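You operate a simulated robot arm through the tools that you are given. There is no shell and no other tool. Be economical: measure what you need, move in short steps, check, and stop when the job is done.

Carry out the task below with a simulated robot arm. There is one attempt and no reset: what you move stays moved.

TASK
One jar is below its blue line: top it up to the line.
Fine: use the white pot, filled over half at the tap; rest into the sink, pot back, tap off. Set down upright: white pot.

It is judged by the outcome, as a careful person would: the job done as asked, and still so three seconds after it is handed in. It fails if anything else is knocked over, pushed out of place, dropped, spilled or broken.

THE ROBOT
A 7-joint arm with a two-finger parallel gripper on a trunk, on a base that drives. Base frame: it is fixed to the floor where the robot stands at the start and does not move with it; the origin is under the middle of the robot, x ahead of it, y to its left, z up. Units: mm, rad, N and s.
With the tool pointing down near the work surface it reaches from about 300 to 720 mm from the robot's upright axis, wherever it stands. Its first joint turns from -2.897 to 2.897 rad. Places, roughly: narrow jar (8x8x11 cm) [600, -400, 900]; steel sink [700, 0, 800]; tap lever [1000, 100, 1000]; wide jar (9x9x9 cm) [600, -500, 900]. Payload 3.43 kg.
Tool frame: the origin (TCP) lies between the finger pads and is the grasp point; the fingertips stand 34 mm ahead of it; z points along the fingers, y is the line along which they close. The gripper opens to 128 mm. The fingers are 24 mm wide and 12 mm thick; the gripper's body (48 by 130 mm) begins 96 mm behind the TCP.
Orientation is that of the tool frame in the base frame, as a unit quaternion [w, x, y, z]. With the fingers straight down and closing along the base's y, the tool's x points along the base's -x, its y along +y and its z along -z.

THE INTERFACE
- The arm moves only by the tool arm_command. Its argument "motion" is a list of rows, each an object of numbers (a shift or turn left out is 0, a gripper value left out holds the last): "x", "y", "z": the shift along the tool's x, y, z in units of 150 mm (1.0 is 150 mm); "wx", "wy", "wz": the turn, a rotation vector about the tool's x, y, z in units of 45 degrees (1.0 is 45 degrees). In form: [{"x": .., "y": .., "z": .., "wx": .., "wy": .., "wz": ..}, ...]. A call has 1 to 12 rows; each row is the pose to reach, as a shift and turn from the pose commanded when the call began, along the tool's axes at that moment. "gripper" is the closure in counts, from 0 (fully open) to 255 (shut), set as the call begins (left out, the last holds). A call with a number of a shift or a turn outside -1 to 1 is refused whole. Each row takes 0.2 s and may step no farther than 50 mm and 0.15 rad from the row before; otherwise, or with a gripper value out of range, the whole call is refused. A pose out of reach is approached as far as the arm can. The call stops where the force on the tool passes 40 N (or 10 N more than at its start, if that is more) or the arm is blocked; 0.2 s more then pass. Each finger travels about 108 mm/s and halts on what it meets, pressing with about 32 N; the grip force reading is that of the motor and also rises with nothing between the fingers. The clock runs only during rows and for 0.2 s after the last one: add rows that repeat a pose to give the fingers time. The reply holds the time, the measured pose of the TCP, the force on the tool along the base axes, the opening and the grip force, in the units named above and with some noise, with the torque about the TCP (base axes, N m) and any sound that the robot's microphone picked up.
- Cameras (640 x 400 px; columns grow to the right, rows downward): "scene" is now at [-13.3, 98.5, 1542.4]; the picture's right is [-0.42, -0.91, 0.00], its down [-0.59, 0.27, -0.76] and it looks along [0.69, -0.31, -0.65] (base axes); focal length 263 px, centre (320, 200). "wrist" rides on the gripper at [76, -11, -160] in the tool frame; the picture's right is [0.15, 0.99, 0.00], its down [-0.88, 0.13, -0.46] and it looks along [-0.45, 0.07, 0.89] (tool axes); focal length 234 px, centre (320, 200). There is no depth. A picture from a camera that has moved, and an enlarged one, comes with that camera's place and axes in the base frame and with its lens. The place of the scene camera against the robot may be out by one fixed shift of up to 12 mm in any direction.
- grab_frame(camera): a new picture of that camera. No time passes.
- slide_trunk(by): slides the trunk up (or, below 0, down) by that many mm; the arm and the scene camera ride with it, the base frame stays. It gives what a move gives, with no picture.
- roll_base(legs): drives the robot by 1 to 6 legs, each [ahead, left, turn to the left] in mm, mm and rad, along the robot's own axes; the way and the turn of a leg run together, so that a leg with both is an arc; at most 1500 mm and 3.142 rad a leg. The arm and the cameras ride along, it lands a little off, and it stops where it bumps. It gives what a move gives.
- aim_head(pan, tilt): turns the head with the scene camera to pan (to the left, within 1.501 rad either way) and tilt (down, from -0.506 to 1.204), counted from straight ahead of the robot. It gives what a move gives.
- close_up(camera, box): a new picture of the part [left, top, right, bottom] of that camera's present view, enlarged. No time passes.
- job_done(): hands the job in; it is judged then, once.

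Work in short steps. Places have to be worked out from the pictures, the camera data and where the tool is seen: move nearer, look again, correct. Check each grasp and each placing, and mend what went wrong. You have 120 turns and 82 pictures in all, those below and enlarged ones among them. Open the gripper and draw the arm clear of the work before you hand the job in, unless the task says otherwise; then end with one line.

The tools are called by a JSON object that holds its "name" and its "arguments". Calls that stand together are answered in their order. arm_command: Moves the arm, as the interface text tells. Its arguments: {"type":"object","properties":{"motion":{"type":"array","items":{"type":"object","properties":{"x":{"type":"number"},"y":{"type":"number"},"z":{"type":"number"},"wx":{"type":"number"},"wy":{"type":"number"},"wz":{"type":"number"}}}},"gripper":{"type":"number"}},"required":["motion"]} The other tools are called the same way: slide_trunk (by) slides the trunk up or down; roll_base (legs) drives the base; aim_head (pan, tilt) turns the head that bears the scene camera; grab_frame (camera) takes a picture; close_up (camera, box) takes an enlarged picture of a part of a camera's view; job_done () hands the job in.

At the start:

```text
time: 0.0
eef_pos: [414.3, -47.9, 1274.6]
tool_rot: [0.001, -0.001, 1.0, 0.0]
ft_force: [-1.0, -0.2, 1.3]
ft_torque: [0.0, -0.04, 0.03]
grip_width: 128.3
gripper_force: 0.1
trunk travel left (down, up): [-250.0, 74.0]
robot x, y, heading: [-0.4, 0.9, -0.002]
head pan, tilt: [-0.429, 0.71]
```

scene: 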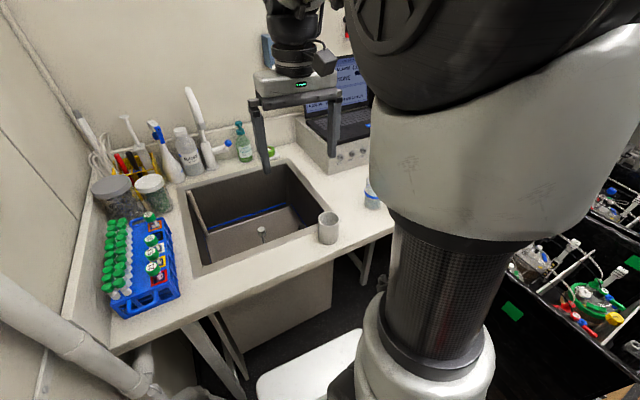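
wrist: 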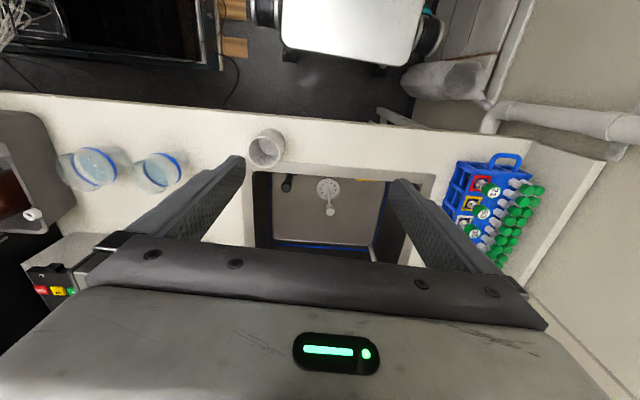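

I'll look at the pot and jars closely first, using the wrist view and turning the head toward the tap.

{"name": "close_up", "arguments": {"camera": "wrist", "box": [40, 110, 300, 272]}}

{"name": "close_up", "arguments": {"camera": "scene", "box": [160, 80, 400, 230]}}

```text
2.46 times, centred on (170, 191) of wrist
camera zoom: at [339.8, -58.6, 1434.4], right [-0.15, 0.99, 0.0], down [0.88, 0.13, 0.46], along [0.45, 0.07, -0.89], focal length 576 px, centre (689, 222)
```

zoom: 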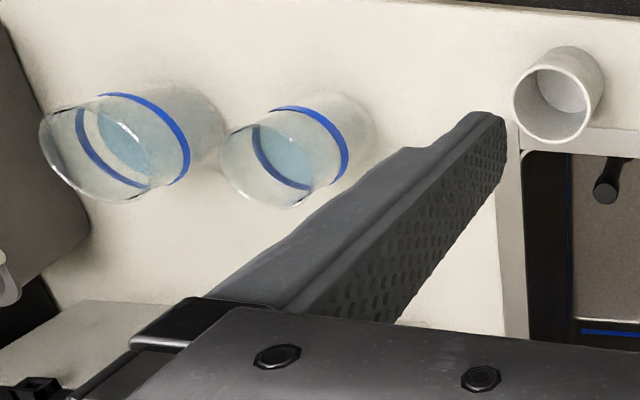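

```text
2.67 times, centred on (280, 155) of scene
camera zoom: at [-13.3, 98.5, 1542.4], right [-0.42, -0.91, 0.0], down [-0.59, 0.27, -0.76], along [0.69, -0.31, -0.65], focal length 702 px, centre (427, 320)
```

zoom: 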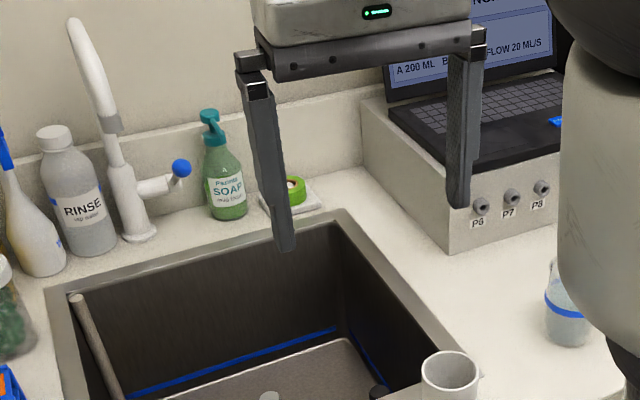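

Seeing the tap and the laptop matters (text on flow). I turn the head to look around.

{"name": "aim_head", "arguments": {"pan": 0.0, "tilt": 0.5}}

{"name": "grab_frame", "arguments": {"camera": "scene"}}

{"name": "close_up", "arguments": {"camera": "scene", "box": [300, 60, 460, 160]}}

```text
time: 0.9
eef_pos: [414.0, -48.0, 1274.5]
tool_rot: [0.0, 0.0, 1.0, -0.001]
ft_force: [0.1, -1.7, 0.4]
ft_torque: [0.01, -0.01, 0.0]
grip_width: 128.2
gripper_force: 0.0
trunk travel left (down, up): [-250.0, 74.0]
robot x, y, heading: [-1.6, -2.7, -0.002]
head pan, tilt: [0.0, 0.499]
```

```text
77 pictures are left
camera scene: at [0.8, 133.5, 1561.0], right [0.0, -1.0, 0.0], down [-0.48, 0.0, -0.88], along [0.88, 0.0, -0.48], focal length 263 px, centre (320, 200)
```

scene: 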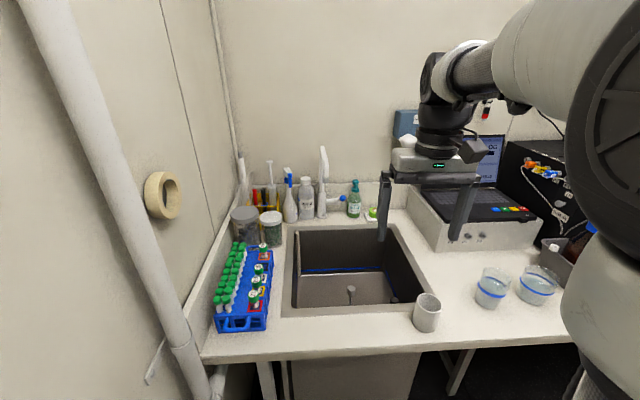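

```text
4.00 times, centred on (380, 110) of scene
camera zoom: at [0.8, 133.5, 1561.0], right [0.0, -1.0, 0.0], down [-0.48, 0.0, -0.88], along [0.88, 0.0, -0.48], focal length 1054 px, centre (80, 560)
```

zoom: 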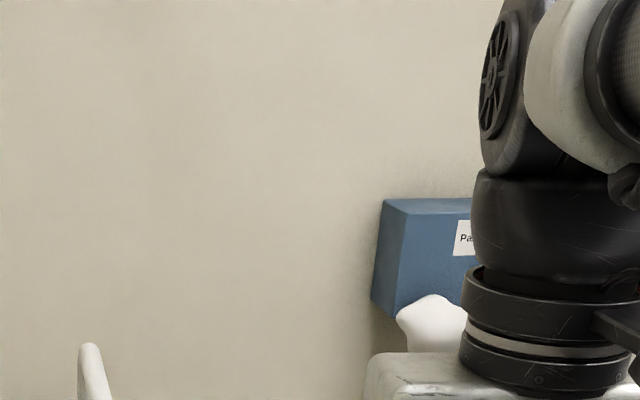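

Now I zoom on the jars, tap, and the laptop in this view.

{"name": "close_up", "arguments": {"camera": "scene", "box": [400, 250, 570, 340]}}

{"name": "close_up", "arguments": {"camera": "scene", "box": [260, 130, 420, 230]}}

{"name": "close_up", "arguments": {"camera": "scene", "box": [400, 130, 560, 230]}}

```text
3.76 times, centred on (485, 295) of scene
camera zoom: at [0.8, 133.5, 1561.0], right [0.0, -1.0, 0.0], down [-0.48, 0.0, -0.88], along [0.88, 0.0, -0.48], focal length 992 px, centre (-301, -158)
```

zoom: 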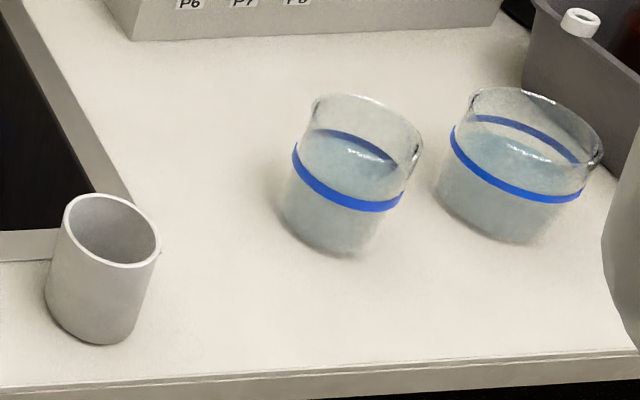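

```text
4.00 times, centred on (340, 180) of scene
camera zoom: at [0.8, 133.5, 1561.0], right [0.0, -1.0, 0.0], down [-0.48, 0.0, -0.88], along [0.88, 0.0, -0.48], focal length 1054 px, centre (240, 280)
```

zoom: 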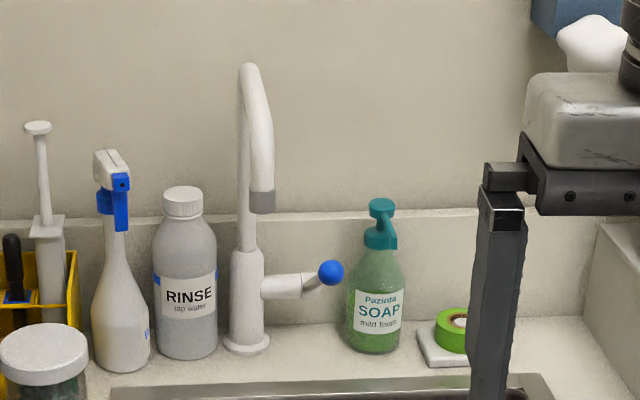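

```text
4.00 times, centred on (480, 180) of scene
camera zoom: at [0.8, 133.5, 1561.0], right [0.0, -1.0, 0.0], down [-0.48, 0.0, -0.88], along [0.88, 0.0, -0.48], focal length 1054 px, centre (-320, 280)
```

zoom: 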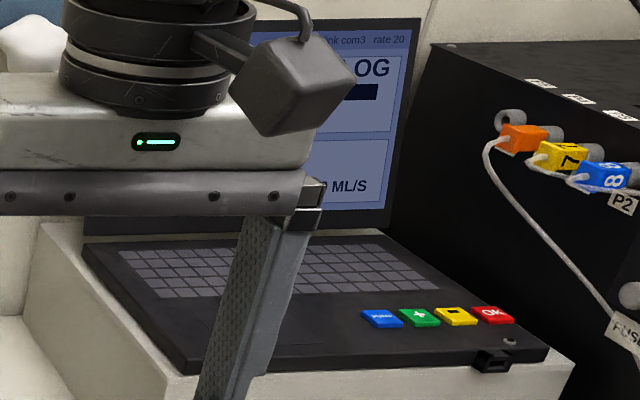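

The wide jar seems to have a gap between surface and line, but I want a lower, closer view. I also check the free floor to the right before any driving.

{"name": "aim_head", "arguments": {"pan": -1.3, "tilt": 0.7}}

{"name": "grab_frame", "arguments": {"camera": "scene"}}

```text
time: 2.4
eef_pos: [415.7, -47.0, 1274.6]
tool_rot: [0.0, 0.0, 1.0, 0.0]
ft_force: [-0.5, -0.7, 0.1]
ft_torque: [-0.03, -0.03, 0.01]
grip_width: 127.9
gripper_force: 0.0
trunk travel left (down, up): [-250.0, 74.0]
robot x, y, heading: [3.1, 3.0, 0.0]
head pan, tilt: [-1.3, 0.7]
```

```text
72 pictures are left
camera scene: at [-67.4, 51.8, 1543.4], right [-0.96, -0.27, 0.0], down [-0.17, 0.62, -0.77], along [0.2, -0.74, -0.64], focal length 263 px, centre (320, 200)
```

scene: 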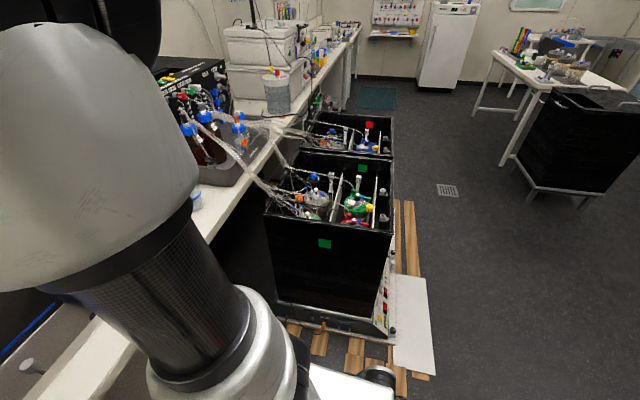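

Floor to the right is limited by a pallet at about y=-600. I turn the wrist to look toward the jars: yaw right 45°, then pitch up 45°.

{"name": "arm_command", "arguments": {"motion": [{"wz": 0.17}, {"wz": 0.34}, {"wz": 0.51}, {"wz": 0.68}, {"wz": 0.85}, {"wz": 1.0}]}}

{"name": "arm_command", "arguments": {"motion": [{"wy": -0.17}, {"wy": -0.34}, {"wy": -0.51}, {"wy": -0.68}, {"wy": -0.85}, {"wy": -1.0}]}}

{"name": "slide_trunk", "arguments": {"by": -150}}

{"name": "grab_frame", "arguments": {"camera": "wrist"}}

```text
time: 3.8
eef_pos: [415.6, -47.3, 1274.7]
tool_rot: [0.0, 0.383, 0.924, 0.0]
ft_force: [-0.7, 0.0, 0.5]
ft_torque: [-0.02, -0.02, -0.04]
grip_width: 128.0
gripper_force: 0.1
trunk travel left (down, up): [-250.0, 74.0]
robot x, y, heading: [-3.0, 0.8, 0.004]
head pan, tilt: [-1.3, 0.7]
```

```text
time: 5.2
eef_pos: [416.7, -54.1, 1259.7]
tool_rot: [0.339, 0.357, 0.857, -0.154]
ft_force: [0.3, -0.1, 0.5]
ft_torque: [-0.01, 0.03, -0.01]
grip_width: 128.0
gripper_force: 0.1
trunk travel left (down, up): [-250.0, 74.0]
robot x, y, heading: [2.4, -1.9, -0.002]
head pan, tilt: [-1.3, 0.7]
```

```text
time: 6.9
eef_pos: [415.9, -51.0, 1116.3]
tool_rot: [0.343, 0.356, 0.856, -0.152]
ft_force: [-0.2, -0.3, -0.3]
ft_torque: [0.02, 0.01, 0.01]
grip_width: 127.9
gripper_force: 0.2
trunk travel left (down, up): [-100.0, 224.0]
robot x, y, heading: [1.9, -0.7, -0.002]
head pan, tilt: [-1.3, 0.7]
```

```text
71 pictures are left
camera wrist: at [293.0, 59.5, 1177.9], right [0.63, 0.77, -0.12], down [0.32, -0.12, 0.94], along [0.71, -0.63, -0.33], focal length 234 px, centre (320, 200)
```

wrist: 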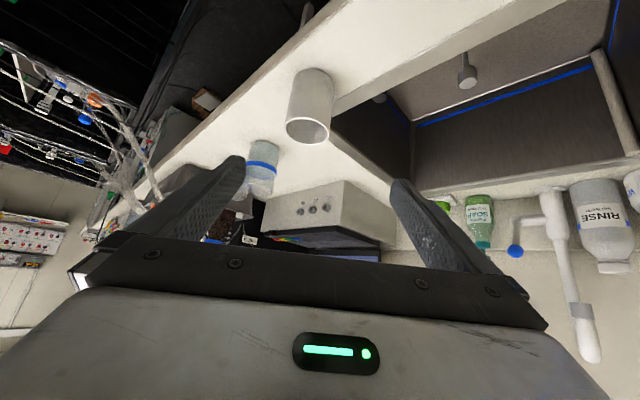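

{"name": "close_up", "arguments": {"camera": "wrist", "box": [200, 120, 300, 210]}}

{"name": "close_up", "arguments": {"camera": "wrist", "box": [480, 170, 640, 370]}}

```text
4.44 times, centred on (250, 165) of wrist
camera zoom: at [293.0, 59.5, 1177.9], right [0.63, 0.77, -0.12], down [0.32, -0.12, 0.94], along [0.71, -0.63, -0.33], focal length 1041 px, centre (631, 356)
```

zoom: 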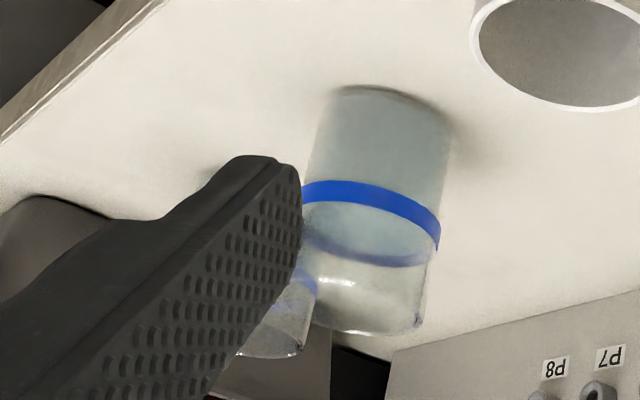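

```text
2.00 times, centred on (560, 270) of wrist
camera zoom: at [293.0, 59.5, 1177.9], right [0.63, 0.77, -0.12], down [0.32, -0.12, 0.94], along [0.71, -0.63, -0.33], focal length 468 px, centre (-160, 60)
```

zoom: 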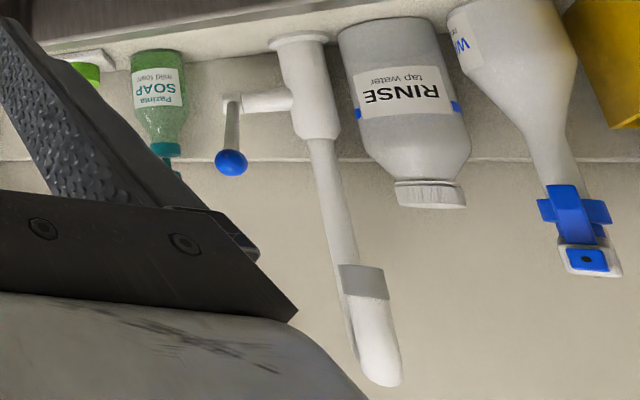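

The narrow jar's surface meets its line; the wide one still needs a check. The tap lever's ball is at about (917, 48, 1070), nozzle about (877, 120, 1160). I yaw the tool back straight ahead.

{"name": "arm_command", "arguments": {"motion": [{"wx": -0.11, "wz": -0.126}, {"wx": -0.22, "wz": -0.252}, {"wx": -0.33, "wz": -0.378}, {"wx": -0.44, "wz": -0.504}, {"wx": -0.55, "wz": -0.63}, {"wx": -0.656, "wz": -0.755}]}}

{"name": "aim_head", "arguments": {"pan": -0.75, "tilt": 0.7}}

{"name": "grab_frame", "arguments": {"camera": "scene"}}

{"name": "grab_frame", "arguments": {"camera": "wrist"}}

```text
time: 8.3
eef_pos: [413.3, -46.7, 1125.9]
tool_rot: [0.374, -0.01, 0.927, -0.022]
ft_force: [-0.7, -0.9, 0.0]
ft_torque: [-0.01, -0.01, -0.03]
grip_width: 127.9
gripper_force: 0.0
trunk travel left (down, up): [-100.0, 224.0]
robot x, y, heading: [1.5, 4.0, -0.002]
head pan, tilt: [-1.3, 0.7]
```

```text
time: 9.3
eef_pos: [414.0, -47.4, 1124.2]
tool_rot: [0.373, -0.009, 0.927, -0.023]
ft_force: [0.0, 0.6, -0.2]
ft_torque: [0.01, 0.0, -0.02]
grip_width: 128.0
gripper_force: 0.1
trunk travel left (down, up): [-100.0, 224.0]
robot x, y, heading: [0.2, 0.4, -0.002]
head pan, tilt: [-0.75, 0.7]
```

```text
68 pictures are left
camera scene: at [-28.1, 75.6, 1393.4], right [-0.68, -0.73, 0.0], down [-0.47, 0.44, -0.76], along [0.56, -0.52, -0.64], focal length 263 px, centre (320, 200)
```

scene: 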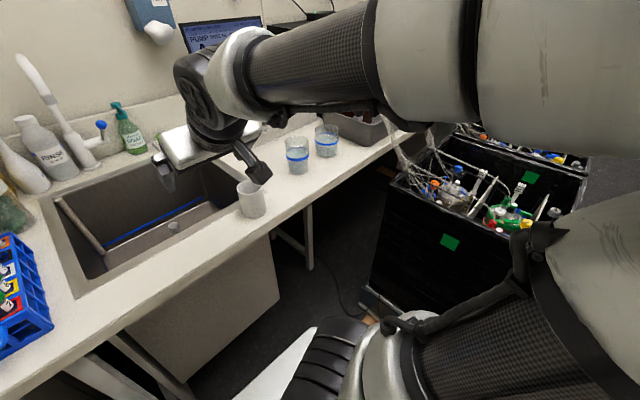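

```text
67 pictures are left
camera wrist: at [249.4, -54.9, 1187.7], right [-0.1, 0.98, -0.15], down [0.32, 0.18, 0.93], along [0.94, 0.05, -0.33], focal length 234 px, centre (320, 200)
```

wrist: 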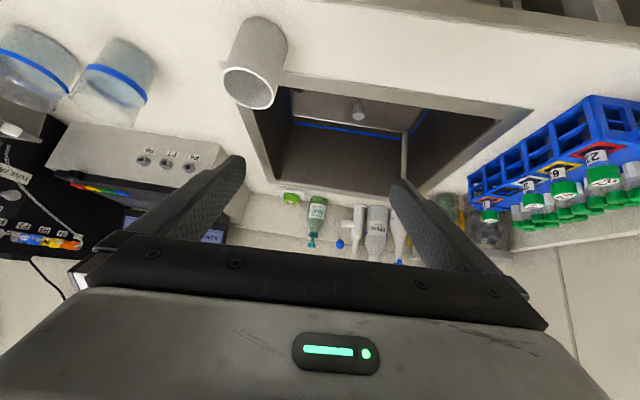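

Both jars are visible in each view; I zoom in to compare the surfaces against the lines.

{"name": "close_up", "arguments": {"camera": "wrist", "box": [0, 20, 170, 130]}}

{"name": "close_up", "arguments": {"camera": "scene", "box": [270, 110, 360, 185]}}

```text
3.64 times, centred on (85, 75) of wrist
camera zoom: at [249.4, -54.9, 1187.7], right [-0.1, 0.98, -0.15], down [0.32, 0.18, 0.93], along [0.94, 0.05, -0.33], focal length 852 px, centre (1174, 654)
```

zoom: 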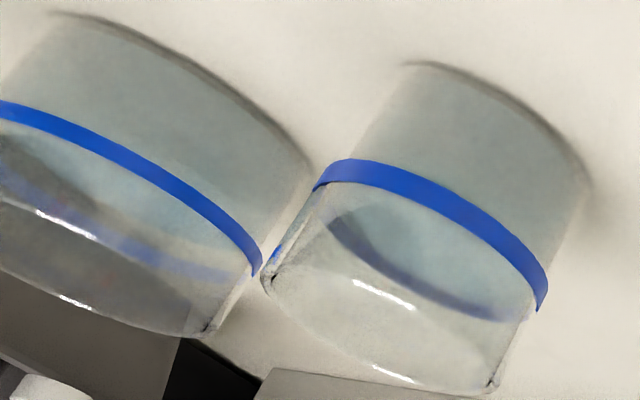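

```text
5.33 times, centred on (315, 148) of scene
camera zoom: at [-28.1, 75.6, 1393.4], right [-0.68, -0.73, 0.0], down [-0.47, 0.44, -0.76], along [0.56, -0.52, -0.64], focal length 1405 px, centre (347, 480)
```

zoom: 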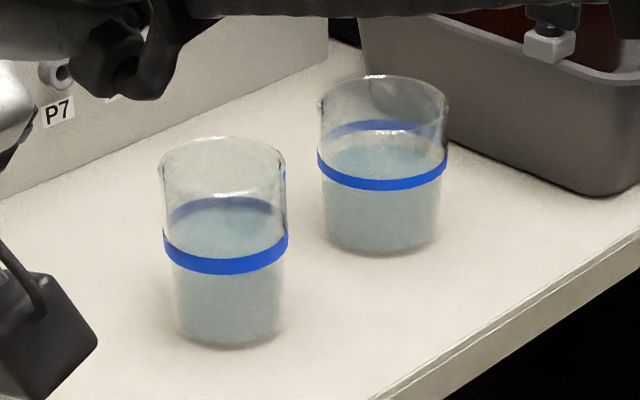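

The wide jar is clearly the low one (gap between back line and surface); the narrow one is at its line. Now toward the tap lever ball, gripper part-closed to about 50 mm.

{"name": "arm_command", "arguments": {"motion": [{"x": -0.2, "y": 0.06, "z": 0.136}, {"x": -0.4, "y": 0.12, "z": 0.272}, {"x": -0.6, "y": 0.18, "z": 0.408}, {"x": -0.8, "y": 0.24, "z": 0.544}, {"x": -1.0, "y": 0.3, "z": 0.68}], "gripper": 155}}

{"name": "arm_command", "arguments": {"motion": [{"x": -0.2, "y": 0.06, "z": 0.136}, {"x": -0.4, "y": 0.12, "z": 0.272}, {"x": -0.6, "y": 0.18, "z": 0.408}, {"x": -0.8, "y": 0.24, "z": 0.544}, {"x": -1.0, "y": 0.3, "z": 0.68}]}}

{"name": "grab_frame", "arguments": {"camera": "wrist"}}

```text
time: 10.5
eef_pos: [594.3, -2.2, 1155.2]
tool_rot: [0.373, -0.009, 0.928, -0.023]
ft_force: [-0.6, -0.6, 0.3]
ft_torque: [0.01, 0.01, -0.01]
grip_width: 50.2
gripper_force: 0.0
trunk travel left (down, up): [-100.0, 224.0]
robot x, y, heading: [0.3, 2.9, -0.0]
head pan, tilt: [-0.75, 0.7]
```

```text
time: 11.7
eef_pos: [769.7, 43.8, 1180.2]
tool_rot: [0.373, -0.009, 0.928, -0.023]
ft_force: [-0.9, -0.7, 0.5]
ft_torque: [-0.01, 0.02, 0.03]
grip_width: 50.3
gripper_force: 0.1
trunk travel left (down, up): [-100.0, 224.0]
robot x, y, heading: [-4.7, 1.6, -0.001]
head pan, tilt: [-0.75, 0.7]
```

```text
64 pictures are left
camera wrist: at [605.4, 35.5, 1243.3], right [-0.1, 0.98, -0.15], down [0.32, 0.18, 0.93], along [0.94, 0.05, -0.33], focal length 234 px, centre (320, 200)
```

wrist: 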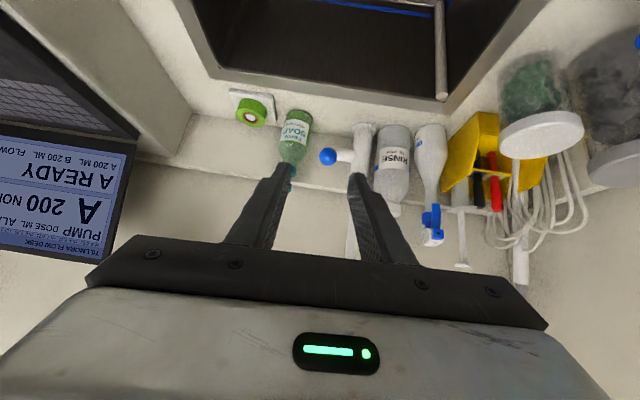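

The ball refines to about (903, 52, 1072). To keep the gripper body clear of the nozzle I level the tool (pitch up 45°) here before approaching.

{"name": "arm_command", "arguments": {"motion": [{"wy": -0.17}, {"wy": -0.34}, {"wy": -0.51}, {"wy": -0.68}, {"wy": -0.85}, {"wy": -1.0}]}}

{"name": "grab_frame", "arguments": {"camera": "wrist"}}

```text
time: 13.1
eef_pos: [772.4, 43.9, 1180.7]
tool_rot: [0.7, -0.017, 0.714, -0.018]
ft_force: [-0.3, 0.1, 0.2]
ft_torque: [0.0, 0.0, 0.01]
grip_width: 50.2
gripper_force: 0.1
trunk travel left (down, up): [-100.0, 224.0]
robot x, y, heading: [1.6, 3.2, 0.001]
head pan, tilt: [-0.75, 0.7]
```

```text
63 pictures are left
camera wrist: at [611.5, 29.8, 1108.1], right [0.0, 0.98, -0.2], down [-0.44, 0.17, 0.88], along [0.9, 0.09, 0.43], focal length 234 px, centre (320, 200)
```

wrist: 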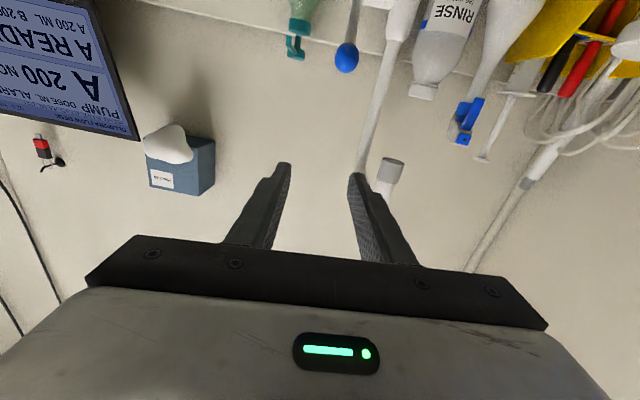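

Level now. I lower to the ball's height (~1075) and advance 60 mm, then look.

{"name": "arm_command", "arguments": {"motion": [{"x": 0.25, "y": 0.03}, {"x": 0.5, "y": 0.06}, {"x": 0.7, "y": 0.09}, {"x": 0.7, "y": 0.09, "z": 0.2}, {"x": 0.7, "y": 0.09, "z": 0.4}]}}

{"name": "grab_frame", "arguments": {"camera": "wrist"}}

{"name": "aim_head", "arguments": {"pan": 0.0, "tilt": 0.5}}

{"name": "close_up", "arguments": {"camera": "scene", "box": [240, 100, 400, 200]}}

```text
time: 14.3
eef_pos: [828.9, 55.8, 1073.5]
tool_rot: [0.7, -0.016, 0.714, -0.018]
ft_force: [-0.4, 0.1, 0.1]
ft_torque: [0.05, 0.06, 0.02]
grip_width: 50.2
gripper_force: 0.1
trunk travel left (down, up): [-100.0, 224.0]
robot x, y, heading: [1.9, 1.3, 0.0]
head pan, tilt: [-0.75, 0.7]
```

```text
62 pictures are left
camera wrist: at [668.3, 41.3, 1000.9], right [0.0, 0.98, -0.19], down [-0.44, 0.17, 0.88], along [0.9, 0.09, 0.43], focal length 234 px, centre (320, 200)
```

wrist: 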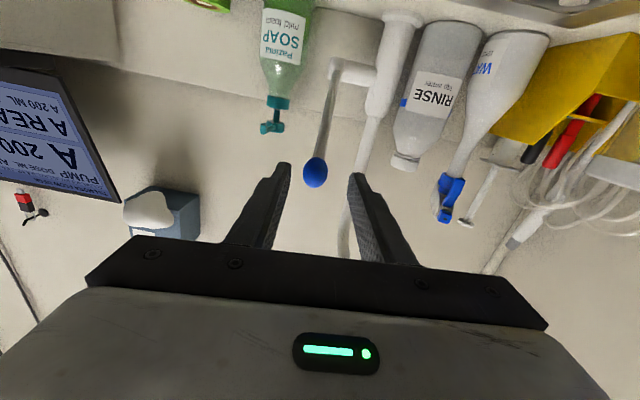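

```text
time: 15.4
eef_pos: [828.9, 56.5, 1072.0]
tool_rot: [0.7, -0.017, 0.714, -0.018]
ft_force: [-0.1, -1.0, -0.4]
ft_torque: [0.01, 0.01, -0.02]
grip_width: 50.1
gripper_force: 0.2
trunk travel left (down, up): [-100.0, 224.0]
robot x, y, heading: [0.8, -0.9, 0.007]
head pan, tilt: [0.0, 0.499]
```

```text
4.00 times, centred on (320, 150) of scene
camera zoom: at [0.8, 133.5, 1411.0], right [0.0, -1.0, 0.0], down [-0.48, 0.0, -0.88], along [0.88, 0.0, -0.48], focal length 1054 px, centre (320, 400)
```

zoom: 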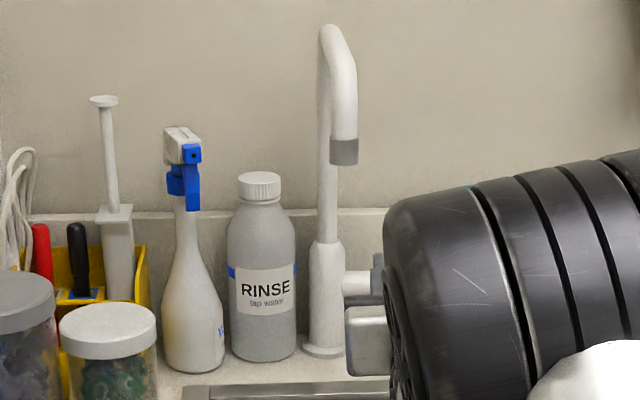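

Ball lies at about (897, 54, 1079), right ahead between the fingers. I advance 66 mm and then close.

{"name": "arm_command", "arguments": {"motion": [{"x": -0.04, "y": -0.01, "z": 0.2}, {"x": -0.04, "y": -0.01, "z": 0.44}]}}

{"name": "arm_command", "arguments": {"motion": [{"x": 0}, {"x": 0}, {"x": 0}], "gripper": 255}}

{"name": "grab_frame", "arguments": {"camera": "wrist"}}

```text
time: 16.0
eef_pos: [895.5, 54.6, 1078.3]
tool_rot: [0.699, -0.017, 0.714, -0.019]
ft_force: [-0.1, -0.9, 0.7]
ft_torque: [0.0, 0.06, 0.0]
grip_width: 50.2
gripper_force: 0.0
trunk travel left (down, up): [-100.0, 224.0]
robot x, y, heading: [-1.6, 0.1, 0.003]
head pan, tilt: [0.0, 0.499]
```

```text
time: 16.8
eef_pos: [894.4, 52.2, 1077.7]
tool_rot: [0.7, -0.016, 0.714, -0.018]
ft_force: [1.7, -8.7, 1.3]
ft_torque: [-0.04, -0.27, 0.07]
grip_width: 25.2
gripper_force: 44.4
trunk travel left (down, up): [-100.0, 224.0]
robot x, y, heading: [-1.7, -3.5, 0.001]
head pan, tilt: [0.0, 0.499]
```

```text
60 pictures are left
camera wrist: at [735.1, 38.1, 1006.2], right [0.0, 0.98, -0.19], down [-0.44, 0.18, 0.88], along [0.9, 0.08, 0.43], focal length 234 px, centre (320, 200)
```

wrist: 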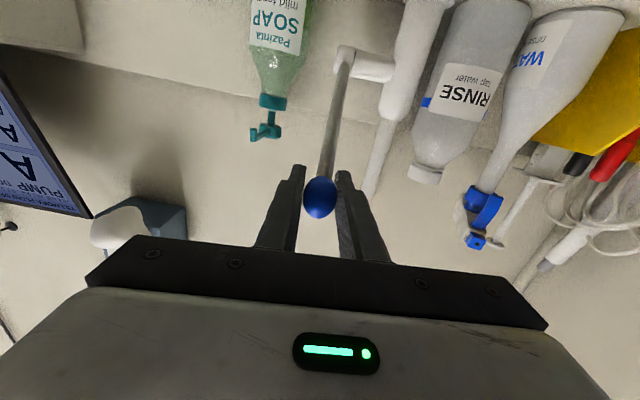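

The ball is held (25 mm). I test the lever by a small motion up-and-back along its arc about the stub.

{"name": "arm_command", "arguments": {"motion": [{"x": -0.04, "z": 0.04}, {"x": -0.08, "z": 0.08}]}}

```text
time: 17.4
eef_pos: [906.0, 53.1, 1085.7]
tool_rot: [0.695, -0.016, 0.718, -0.02]
ft_force: [-26.4, -13.1, -18.3]
ft_torque: [0.03, -0.11, 0.15]
grip_width: 25.0
gripper_force: 44.3
trunk travel left (down, up): [-100.0, 224.0]
robot x, y, heading: [-4.1, 0.3, -0.0]
head pan, tilt: [0.0, 0.499]
```

Strong resistance (~32 N), so likely that is the stop side. I return and try the other way, down-and-forward.

{"name": "arm_command", "arguments": {"motion": [{"x": 0.08, "z": -0.08}, {"x": 0.14, "z": -0.12}, {"x": 0.2, "z": -0.17}]}}

{"name": "close_up", "arguments": {"camera": "scene", "box": [240, 100, 400, 200]}}

```text
time: 18.2
eef_pos: [884.2, 52.3, 1060.8]
tool_rot: [0.7, -0.017, 0.714, -0.019]
ft_force: [27.6, -10.5, -6.2]
ft_torque: [-0.08, -1.13, 0.18]
grip_width: 25.5
gripper_force: 44.9
trunk travel left (down, up): [-100.0, 224.0]
robot x, y, heading: [0.6, 1.3, 0.003]
head pan, tilt: [0.0, 0.499]
```

```text
4.00 times, centred on (320, 150) of scene
camera zoom: at [3.9, 132.7, 1411.3], right [0.0, -1.0, 0.0], down [-0.48, 0.0, -0.88], along [0.88, 0.0, -0.48], focal length 1054 px, centre (320, 400)
```

zoom: 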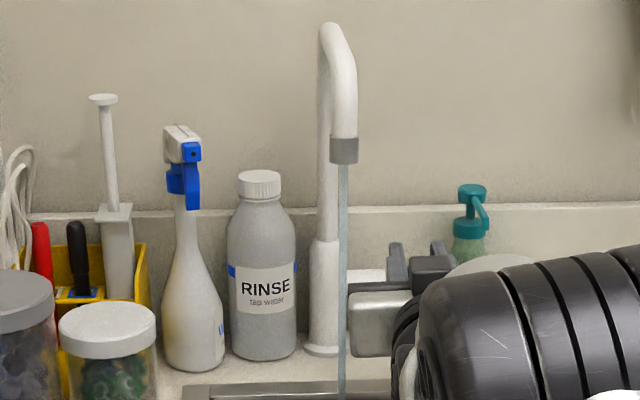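

Water is running: down/forward opens it. I release the ball and back off, then check the stream persists.

{"name": "arm_command", "arguments": {"motion": [{"z": 0.0}, {"z": 0.0}, {"z": -0.25}, {"z": -0.5}, {"z": -0.75}, {"z": -1.0}], "gripper": 155}}

{"name": "grab_frame", "arguments": {"camera": "scene"}}

{"name": "grab_frame", "arguments": {"camera": "wrist"}}

```text
time: 19.6
eef_pos: [732.8, 52.2, 1064.0]
tool_rot: [0.7, -0.016, 0.714, -0.019]
ft_force: [0.6, 0.5, 0.0]
ft_torque: [-0.01, -0.01, -0.02]
grip_width: 50.3
gripper_force: 0.0
trunk travel left (down, up): [-100.0, 224.0]
robot x, y, heading: [1.1, 2.0, -0.005]
head pan, tilt: [0.0, 0.499]
```

```text
58 pictures are left
camera scene: at [1.0, 133.6, 1411.1], right [0.0, -1.0, 0.0], down [-0.48, 0.0, -0.88], along [0.88, 0.0, -0.48], focal length 263 px, centre (320, 200)
```

scene: 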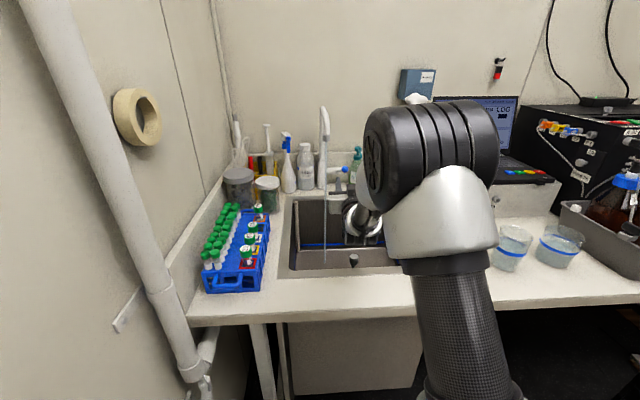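

```text
57 pictures are left
camera wrist: at [572.1, 37.5, 991.2], right [0.0, 0.98, -0.19], down [-0.44, 0.17, 0.88], along [0.9, 0.09, 0.43], focal length 234 px, centre (320, 200)
```

wrist: 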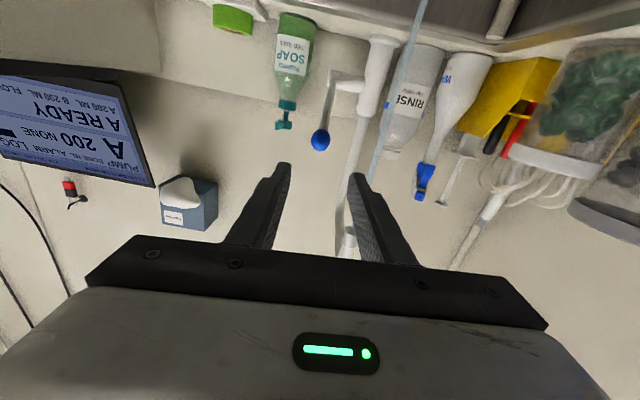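

The tap stays running into the sink. I raise the trunk for clearance and drive back 200 mm so the pot comes into the level-tool working range.

{"name": "slide_trunk", "arguments": {"by": 100}}

{"name": "roll_base", "arguments": {"legs": [[-220, 0, 0]]}}

{"name": "aim_head", "arguments": {"pan": -0.3, "tilt": 0.7}}

{"name": "grab_frame", "arguments": {"camera": "scene"}}

```text
time: 20.9
eef_pos: [732.2, 52.6, 1164.7]
tool_rot: [0.699, -0.017, 0.714, -0.018]
ft_force: [0.2, 0.3, -0.5]
ft_torque: [0.03, 0.0, 0.0]
grip_width: 50.3
gripper_force: 0.1
trunk travel left (down, up): [-200.0, 124.0]
robot x, y, heading: [0.8, 0.3, 0.005]
head pan, tilt: [0.0, 0.499]
```

```text
time: 22.6
eef_pos: [513.4, 54.1, 1163.2]
tool_rot: [0.699, -0.019, 0.714, -0.017]
ft_force: [-0.7, -1.0, 0.7]
ft_torque: [-0.01, -0.01, -0.04]
grip_width: 50.1
gripper_force: 0.1
trunk travel left (down, up): [-200.0, 124.0]
robot x, y, heading: [-218.9, -0.5, 0.005]
head pan, tilt: [0.0, 0.499]
```

```text
time: 23.4
eef_pos: [512.9, 54.2, 1163.0]
tool_rot: [0.699, -0.019, 0.714, -0.017]
ft_force: [0.0, -0.7, -0.9]
ft_torque: [-0.02, 0.0, 0.02]
grip_width: 50.0
gripper_force: 0.0
trunk travel left (down, up): [-200.0, 124.0]
robot x, y, heading: [-222.2, -0.7, 0.003]
head pan, tilt: [-0.3, 0.7]
```

```text
56 pictures are left
camera scene: at [-228.4, 108.0, 1493.4], right [-0.29, -0.96, 0.0], down [-0.62, 0.19, -0.77], along [0.73, -0.22, -0.64], focal length 263 px, centre (320, 200)
```

scene: 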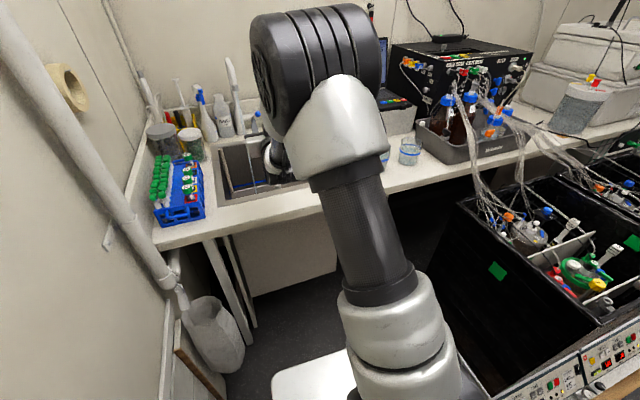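

The arm hides the pot. I bring the tool back and right, staying high, to line up with the pot (~y -140).

{"name": "arm_command", "arguments": {"motion": [{"y": -0.2, "z": -0.2}, {"y": -0.4, "z": -0.4}, {"y": -0.6, "z": -0.6}, {"y": -0.8, "z": -0.8}, {"y": -1.0, "z": -1.0}], "gripper": 0}}

{"name": "grab_frame", "arguments": {"camera": "scene"}}

{"name": "grab_frame", "arguments": {"camera": "wrist"}}

```text
time: 24.6
eef_pos: [363.7, -96.3, 1172.2]
tool_rot: [0.699, -0.018, 0.714, -0.017]
ft_force: [0.4, -0.5, -0.8]
ft_torque: [-0.02, -0.02, 0.0]
grip_width: 128.1
gripper_force: 0.1
trunk travel left (down, up): [-200.0, 124.0]
robot x, y, heading: [-219.7, -3.7, 0.009]
head pan, tilt: [-0.3, 0.7]
```

```text
55 pictures are left
camera scene: at [-228.4, 108.0, 1493.3], right [-0.29, -0.96, 0.0], down [-0.62, 0.19, -0.77], along [0.73, -0.22, -0.64], focal length 263 px, centre (320, 200)
```

scene: 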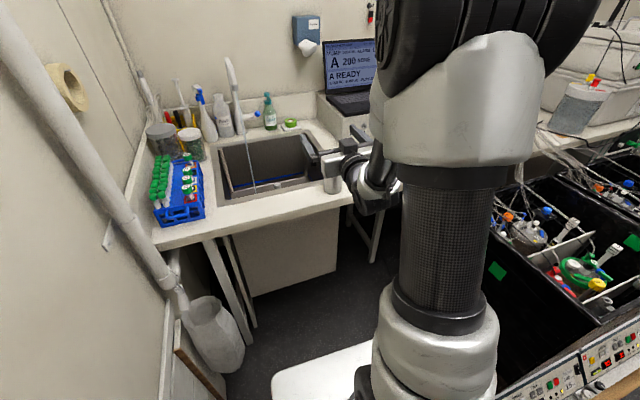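

```text
54 pictures are left
camera wrist: at [202.5, -111.1, 1099.9], right [-0.01, 0.98, -0.2], down [-0.44, 0.17, 0.88], along [0.9, 0.09, 0.43], focal length 234 px, centre (320, 200)
```

wrist: 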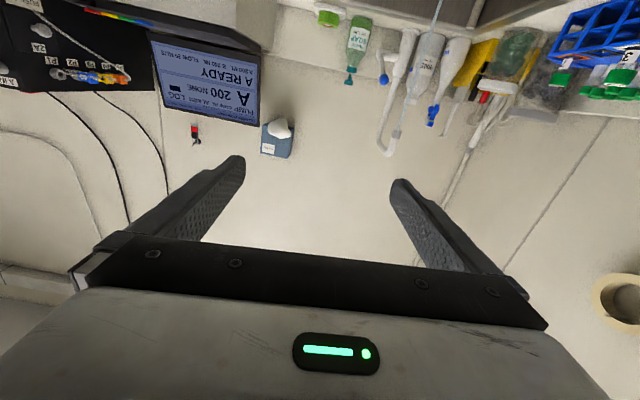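

Re-triangulating with wrist views puts the pot's rim at about (483, -150, 980), counter near z 880. I lower 150 mm in front of it and look.

{"name": "arm_command", "arguments": {"motion": [{"x": 0.25, "y": -0.08}, {"x": 0.5, "y": -0.16}, {"x": 0.75, "y": -0.24}, {"x": 1.0, "y": -0.31}]}}

{"name": "grab_frame", "arguments": {"camera": "wrist"}}

{"name": "grab_frame", "arguments": {"camera": "scene"}}

```text
time: 25.6
eef_pos: [362.1, -152.5, 1027.8]
tool_rot: [0.7, -0.017, 0.714, -0.017]
ft_force: [0.4, -0.2, 0.3]
ft_torque: [0.01, 0.01, -0.03]
grip_width: 128.0
gripper_force: 0.0
trunk travel left (down, up): [-200.0, 124.0]
robot x, y, heading: [-219.5, 0.1, -0.001]
head pan, tilt: [-0.3, 0.7]
```

```text
53 pictures are left
camera wrist: at [202.1, -166.9, 955.2], right [-0.01, 0.98, -0.19], down [-0.44, 0.17, 0.88], along [0.9, 0.09, 0.43], focal length 234 px, centre (320, 200)
```

wrist: 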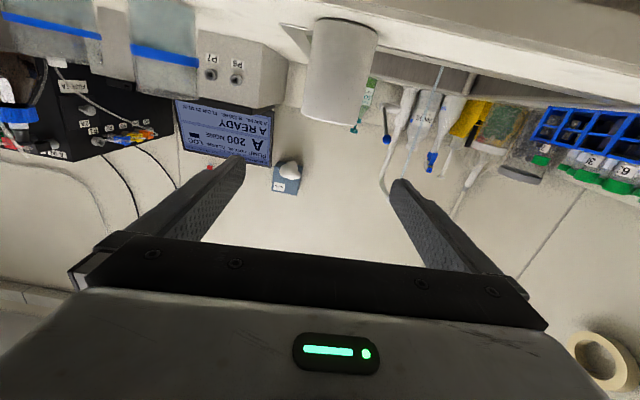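

```text
52 pictures are left
camera scene: at [-228.5, 108.0, 1493.4], right [-0.29, -0.96, 0.0], down [-0.62, 0.19, -0.76], along [0.73, -0.22, -0.64], focal length 263 px, centre (320, 200)
```

scene: 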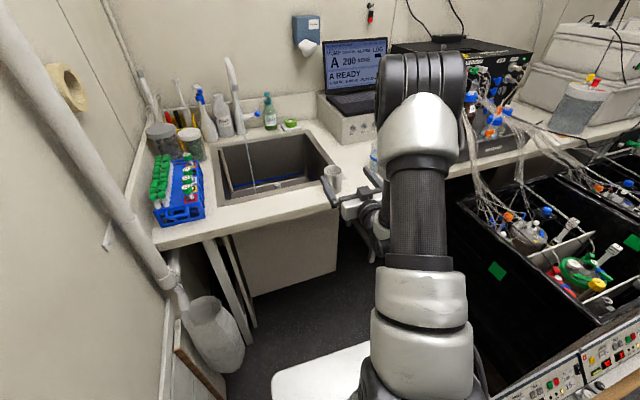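

The level view is great. I zoom in on the pot, and separately on the jars for the levels.

{"name": "close_up", "arguments": {"camera": "wrist", "box": [270, 0, 430, 140]}}

{"name": "close_up", "arguments": {"camera": "wrist", "box": [0, 0, 220, 130]}}

```text
2.86 times, centred on (350, 70) of wrist
camera zoom: at [202.1, -166.9, 955.2], right [-0.01, 0.98, -0.19], down [-0.44, 0.17, 0.88], along [0.9, 0.09, 0.43], focal length 669 px, centre (234, 571)
```

zoom: 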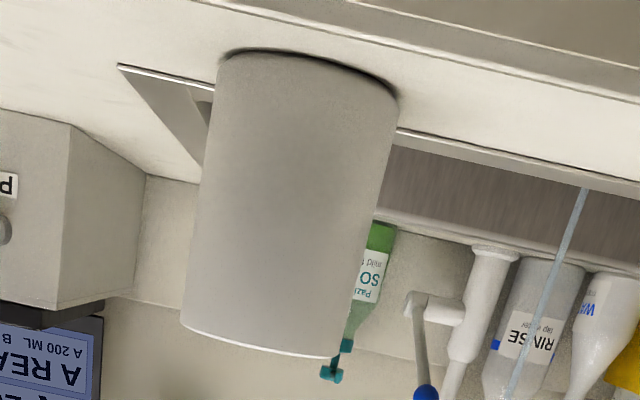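

```text
2.91 times, centred on (110, 65) of wrist
camera zoom: at [202.1, -166.9, 955.2], right [-0.01, 0.98, -0.19], down [-0.44, 0.17, 0.88], along [0.9, 0.09, 0.43], focal length 681 px, centre (931, 593)
```

zoom: 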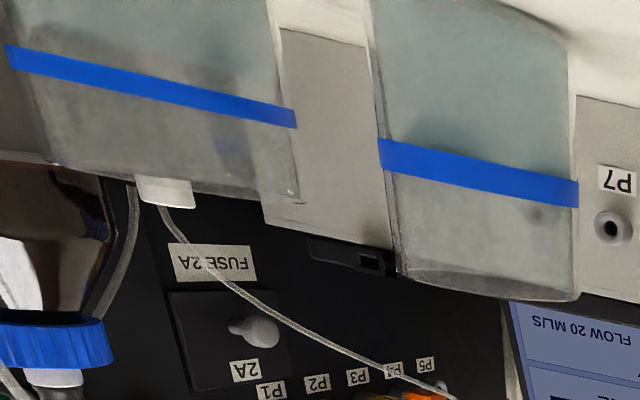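

Pot at about (483, -148, base ~900, rim ~987), diameter ~66. I lower to z 950 and slide forward so the fingers straddle it.

{"name": "arm_command", "arguments": {"motion": [{"x": 0.25, "y": 0.03}, {"x": 0.5, "y": 0.055}, {"x": 0.5, "y": 0.055, "z": 0.25}, {"x": 0.5, "y": 0.055, "z": 0.5}]}}

{"name": "grab_frame", "arguments": {"camera": "wrist"}}

{"name": "close_up", "arguments": {"camera": "scene", "box": [280, 130, 440, 230]}}

```text
time: 26.6
eef_pos: [435.8, -144.5, 949.9]
tool_rot: [0.7, -0.019, 0.714, -0.016]
ft_force: [0.3, 0.4, -0.2]
ft_torque: [0.01, 0.02, 0.02]
grip_width: 128.3
gripper_force: 0.0
trunk travel left (down, up): [-200.0, 124.0]
robot x, y, heading: [-220.6, 2.0, 0.003]
head pan, tilt: [-0.3, 0.7]
```

```text
49 pictures are left
camera wrist: at [275.6, -159.2, 877.0], right [-0.01, 0.98, -0.19], down [-0.44, 0.17, 0.88], along [0.9, 0.09, 0.43], focal length 234 px, centre (320, 200)
```

wrist: 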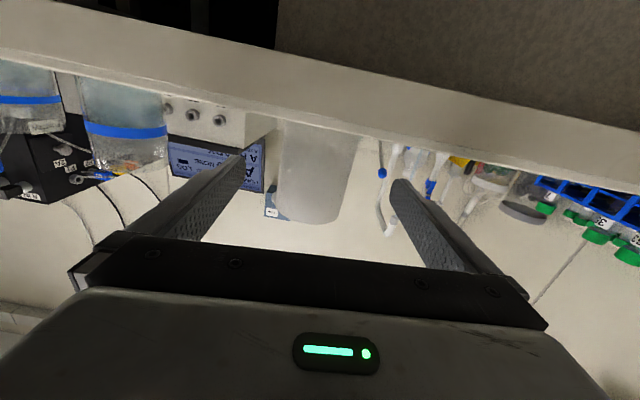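

```text
4.00 times, centred on (360, 180) of scene
camera zoom: at [-228.5, 108.0, 1493.3], right [-0.29, -0.96, 0.0], down [-0.62, 0.19, -0.76], along [0.73, -0.22, -0.64], focal length 1054 px, centre (160, 280)
```

zoom: 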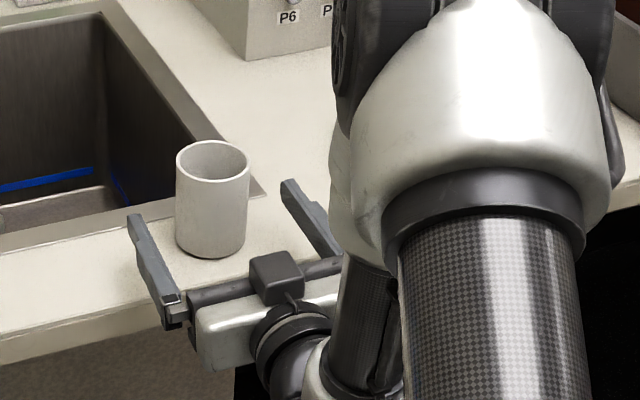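

Fingers straddle the pot; its centre is still ahead. I move ahead 30 mm and 4 mm left, then recheck from above.

{"name": "arm_command", "arguments": {"motion": [{"y": 0.03, "z": 0.1}, {"y": 0.03, "z": 0.2}]}}

{"name": "close_up", "arguments": {"camera": "scene", "box": [300, 150, 380, 200]}}

```text
time: 27.2
eef_pos: [465.3, -141.1, 948.2]
tool_rot: [0.7, -0.017, 0.714, -0.017]
ft_force: [0.3, -0.2, 0.5]
ft_torque: [0.01, -0.02, -0.01]
grip_width: 128.1
gripper_force: 0.1
trunk travel left (down, up): [-200.0, 124.0]
robot x, y, heading: [-219.3, -0.1, 0.008]
head pan, tilt: [-0.3, 0.7]
```

```text
8.00 times, centred on (340, 175) of scene
camera zoom: at [-228.4, 108.0, 1493.4], right [-0.29, -0.96, 0.0], down [-0.62, 0.19, -0.76], along [0.73, -0.22, -0.64], focal length 2107 px, centre (160, 400)
```

zoom: 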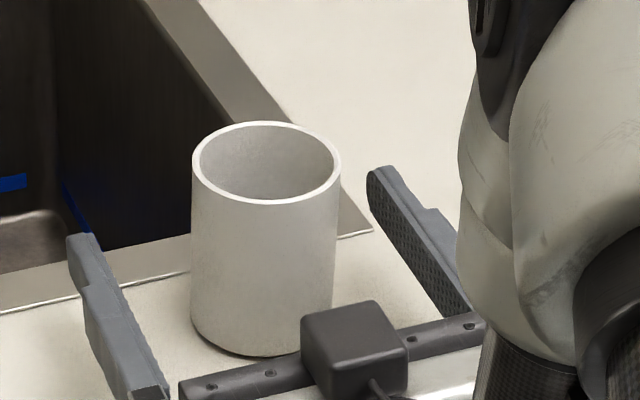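

Tips now pass beyond the pot's centre; I advance 12 mm more and close, giving time to grip.

{"name": "arm_command", "arguments": {"motion": [{"z": 0.08}]}}

{"name": "arm_command", "arguments": {"motion": [{"x": 0}, {"x": 0}, {"x": 0}, {"x": 0}], "gripper": 255}}

{"name": "close_up", "arguments": {"camera": "scene", "box": [300, 150, 380, 200]}}

```text
time: 27.6
eef_pos: [476.2, -140.5, 948.4]
tool_rot: [0.7, -0.019, 0.714, -0.017]
ft_force: [0.6, 0.3, 0.6]
ft_torque: [0.0, 0.0, -0.01]
grip_width: 128.1
gripper_force: 0.1
trunk travel left (down, up): [-200.0, 124.0]
robot x, y, heading: [-218.8, -0.5, 0.007]
head pan, tilt: [-0.3, 0.7]
```

```text
time: 28.6
eef_pos: [476.2, -139.7, 947.9]
tool_rot: [0.7, -0.019, 0.714, -0.017]
ft_force: [0.7, 0.7, 0.5]
ft_torque: [0.01, -0.01, 0.02]
grip_width: 60.8
gripper_force: 32.1
trunk travel left (down, up): [-200.0, 124.0]
robot x, y, heading: [-219.5, -2.3, 0.003]
head pan, tilt: [-0.3, 0.7]
```

```text
8.00 times, centred on (340, 175) of scene
camera zoom: at [-228.5, 108.0, 1493.4], right [-0.29, -0.96, 0.0], down [-0.62, 0.19, -0.77], along [0.73, -0.22, -0.64], focal length 2107 px, centre (160, 400)
```

zoom: 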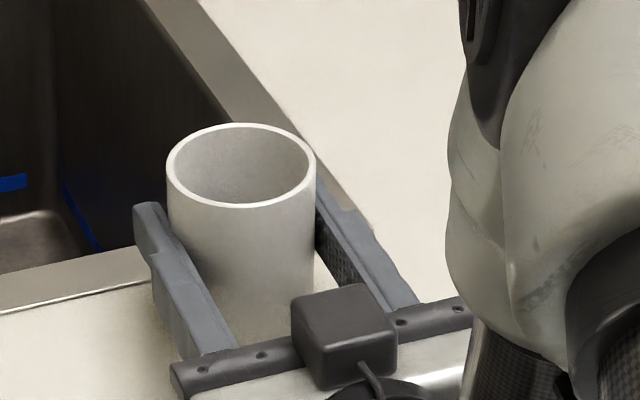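

Pot gripped (61 mm wide; it shifted ~10 mm left, so home is about (478, -150)). I lift it 150 mm.

{"name": "arm_command", "arguments": {"motion": [{"x": -0.15}, {"x": -0.35}, {"x": -0.6}, {"x": -0.8}, {"x": -1.0}]}}

{"name": "roll_base", "arguments": {"legs": [[220, 0, 0]]}}

{"name": "grab_frame", "arguments": {"camera": "scene"}}

```text
time: 29.8
eef_pos: [478.4, -130.7, 1096.5]
tool_rot: [0.7, -0.018, 0.714, -0.016]
ft_force: [0.0, -0.2, 0.3]
ft_torque: [-0.02, 0.01, 0.01]
grip_width: 61.0
gripper_force: 31.8
trunk travel left (down, up): [-200.0, 124.0]
robot x, y, heading: [-217.1, 0.0, 0.001]
head pan, tilt: [-0.3, 0.7]
```

```text
time: 31.4
eef_pos: [690.6, -124.7, 1096.4]
tool_rot: [0.7, -0.021, 0.714, -0.014]
ft_force: [-0.6, -0.2, 0.1]
ft_torque: [-0.02, 0.0, -0.03]
grip_width: 60.9
gripper_force: 32.0
trunk travel left (down, up): [-200.0, 124.0]
robot x, y, heading: [-8.8, -0.6, 0.007]
head pan, tilt: [-0.3, 0.7]
```

```text
45 pictures are left
camera scene: at [-17.4, 109.4, 1493.3], right [-0.29, -0.96, 0.0], down [-0.62, 0.18, -0.76], along [0.73, -0.22, -0.64], focal length 263 px, centre (320, 200)
```

scene: 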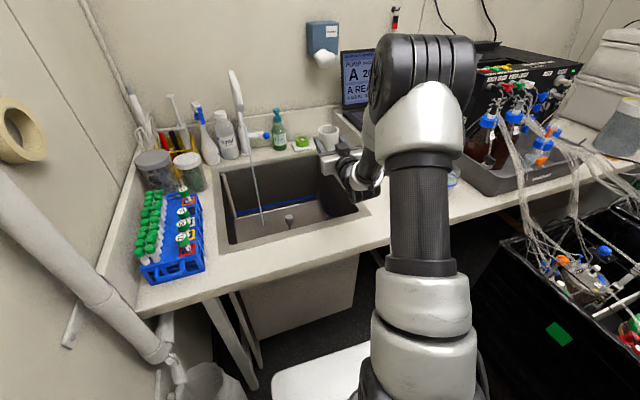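

Pot is held upright. I shift left toward the stream line, staying in front of (nearer than) the lever.

{"name": "arm_command", "arguments": {"motion": [{"x": -0.01, "y": 0.25}, {"x": -0.02, "y": 0.5}, {"x": -0.03, "y": 0.75}, {"x": -0.05, "y": 1.0}]}}

{"name": "arm_command", "arguments": {"motion": [{"x": -0.01, "y": 0.25, "z": 0.1}, {"x": -0.02, "y": 0.5, "z": 0.2}, {"x": -0.03, "y": 0.68, "z": 0.35}, {"x": -0.03, "y": 0.68, "z": 0.5}]}}

{"name": "aim_head", "arguments": {"pan": 0.0, "tilt": 0.5}}

{"name": "close_up", "arguments": {"camera": "scene", "box": [240, 100, 400, 200]}}

{"name": "grab_frame", "arguments": {"camera": "wrist"}}

```text
time: 32.4
eef_pos: [688.9, 22.6, 1097.9]
tool_rot: [0.7, -0.021, 0.714, -0.014]
ft_force: [0.3, 0.9, 0.6]
ft_torque: [-0.02, 0.01, 0.01]
grip_width: 60.8
gripper_force: 31.7
trunk travel left (down, up): [-200.0, 124.0]
robot x, y, heading: [-8.9, 0.3, 0.008]
head pan, tilt: [-0.3, 0.7]
```

```text
time: 33.4
eef_pos: [763.8, 126.7, 1092.9]
tool_rot: [0.7, -0.02, 0.714, -0.015]
ft_force: [-0.2, 0.7, 0.0]
ft_torque: [0.04, 0.0, 0.02]
grip_width: 60.7
gripper_force: 31.5
trunk travel left (down, up): [-200.0, 124.0]
robot x, y, heading: [-6.9, 2.5, 0.007]
head pan, tilt: [-0.3, 0.7]
```

```text
time: 34.2
eef_pos: [764.6, 126.4, 1091.9]
tool_rot: [0.7, -0.02, 0.714, -0.014]
ft_force: [-0.4, 0.2, -0.1]
ft_torque: [0.0, 0.02, 0.03]
grip_width: 60.6
gripper_force: 32.4
trunk travel left (down, up): [-200.0, 124.0]
robot x, y, heading: [-6.1, 1.5, 0.013]
head pan, tilt: [0.0, 0.499]
```

```text
4.00 times, centred on (320, 150) of scene
camera zoom: at [-7.8, 134.5, 1511.0], right [0.01, -1.0, 0.0], down [-0.48, 0.0, -0.88], along [0.88, 0.01, -0.48], focal length 1054 px, centre (320, 400)
```

zoom: 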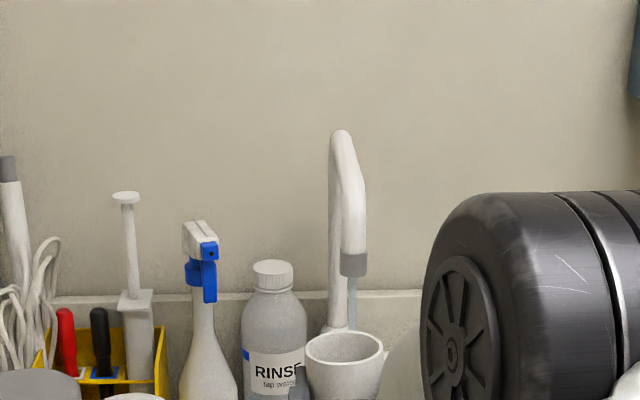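

```text
43 pictures are left
camera wrist: at [603.0, 109.6, 1020.8], right [-0.01, 0.98, -0.2], down [-0.44, 0.17, 0.88], along [0.9, 0.1, 0.43], focal length 234 px, centre (320, 200)
```

wrist: 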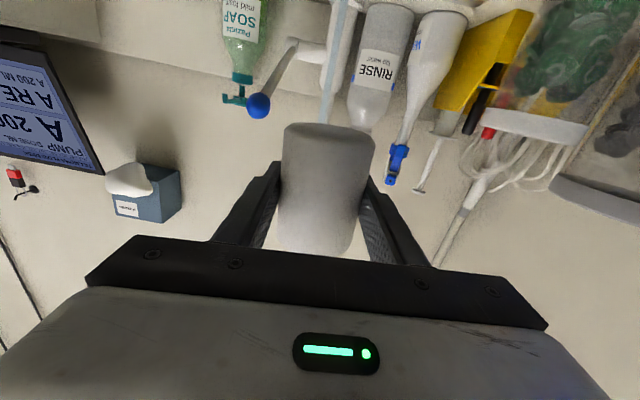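

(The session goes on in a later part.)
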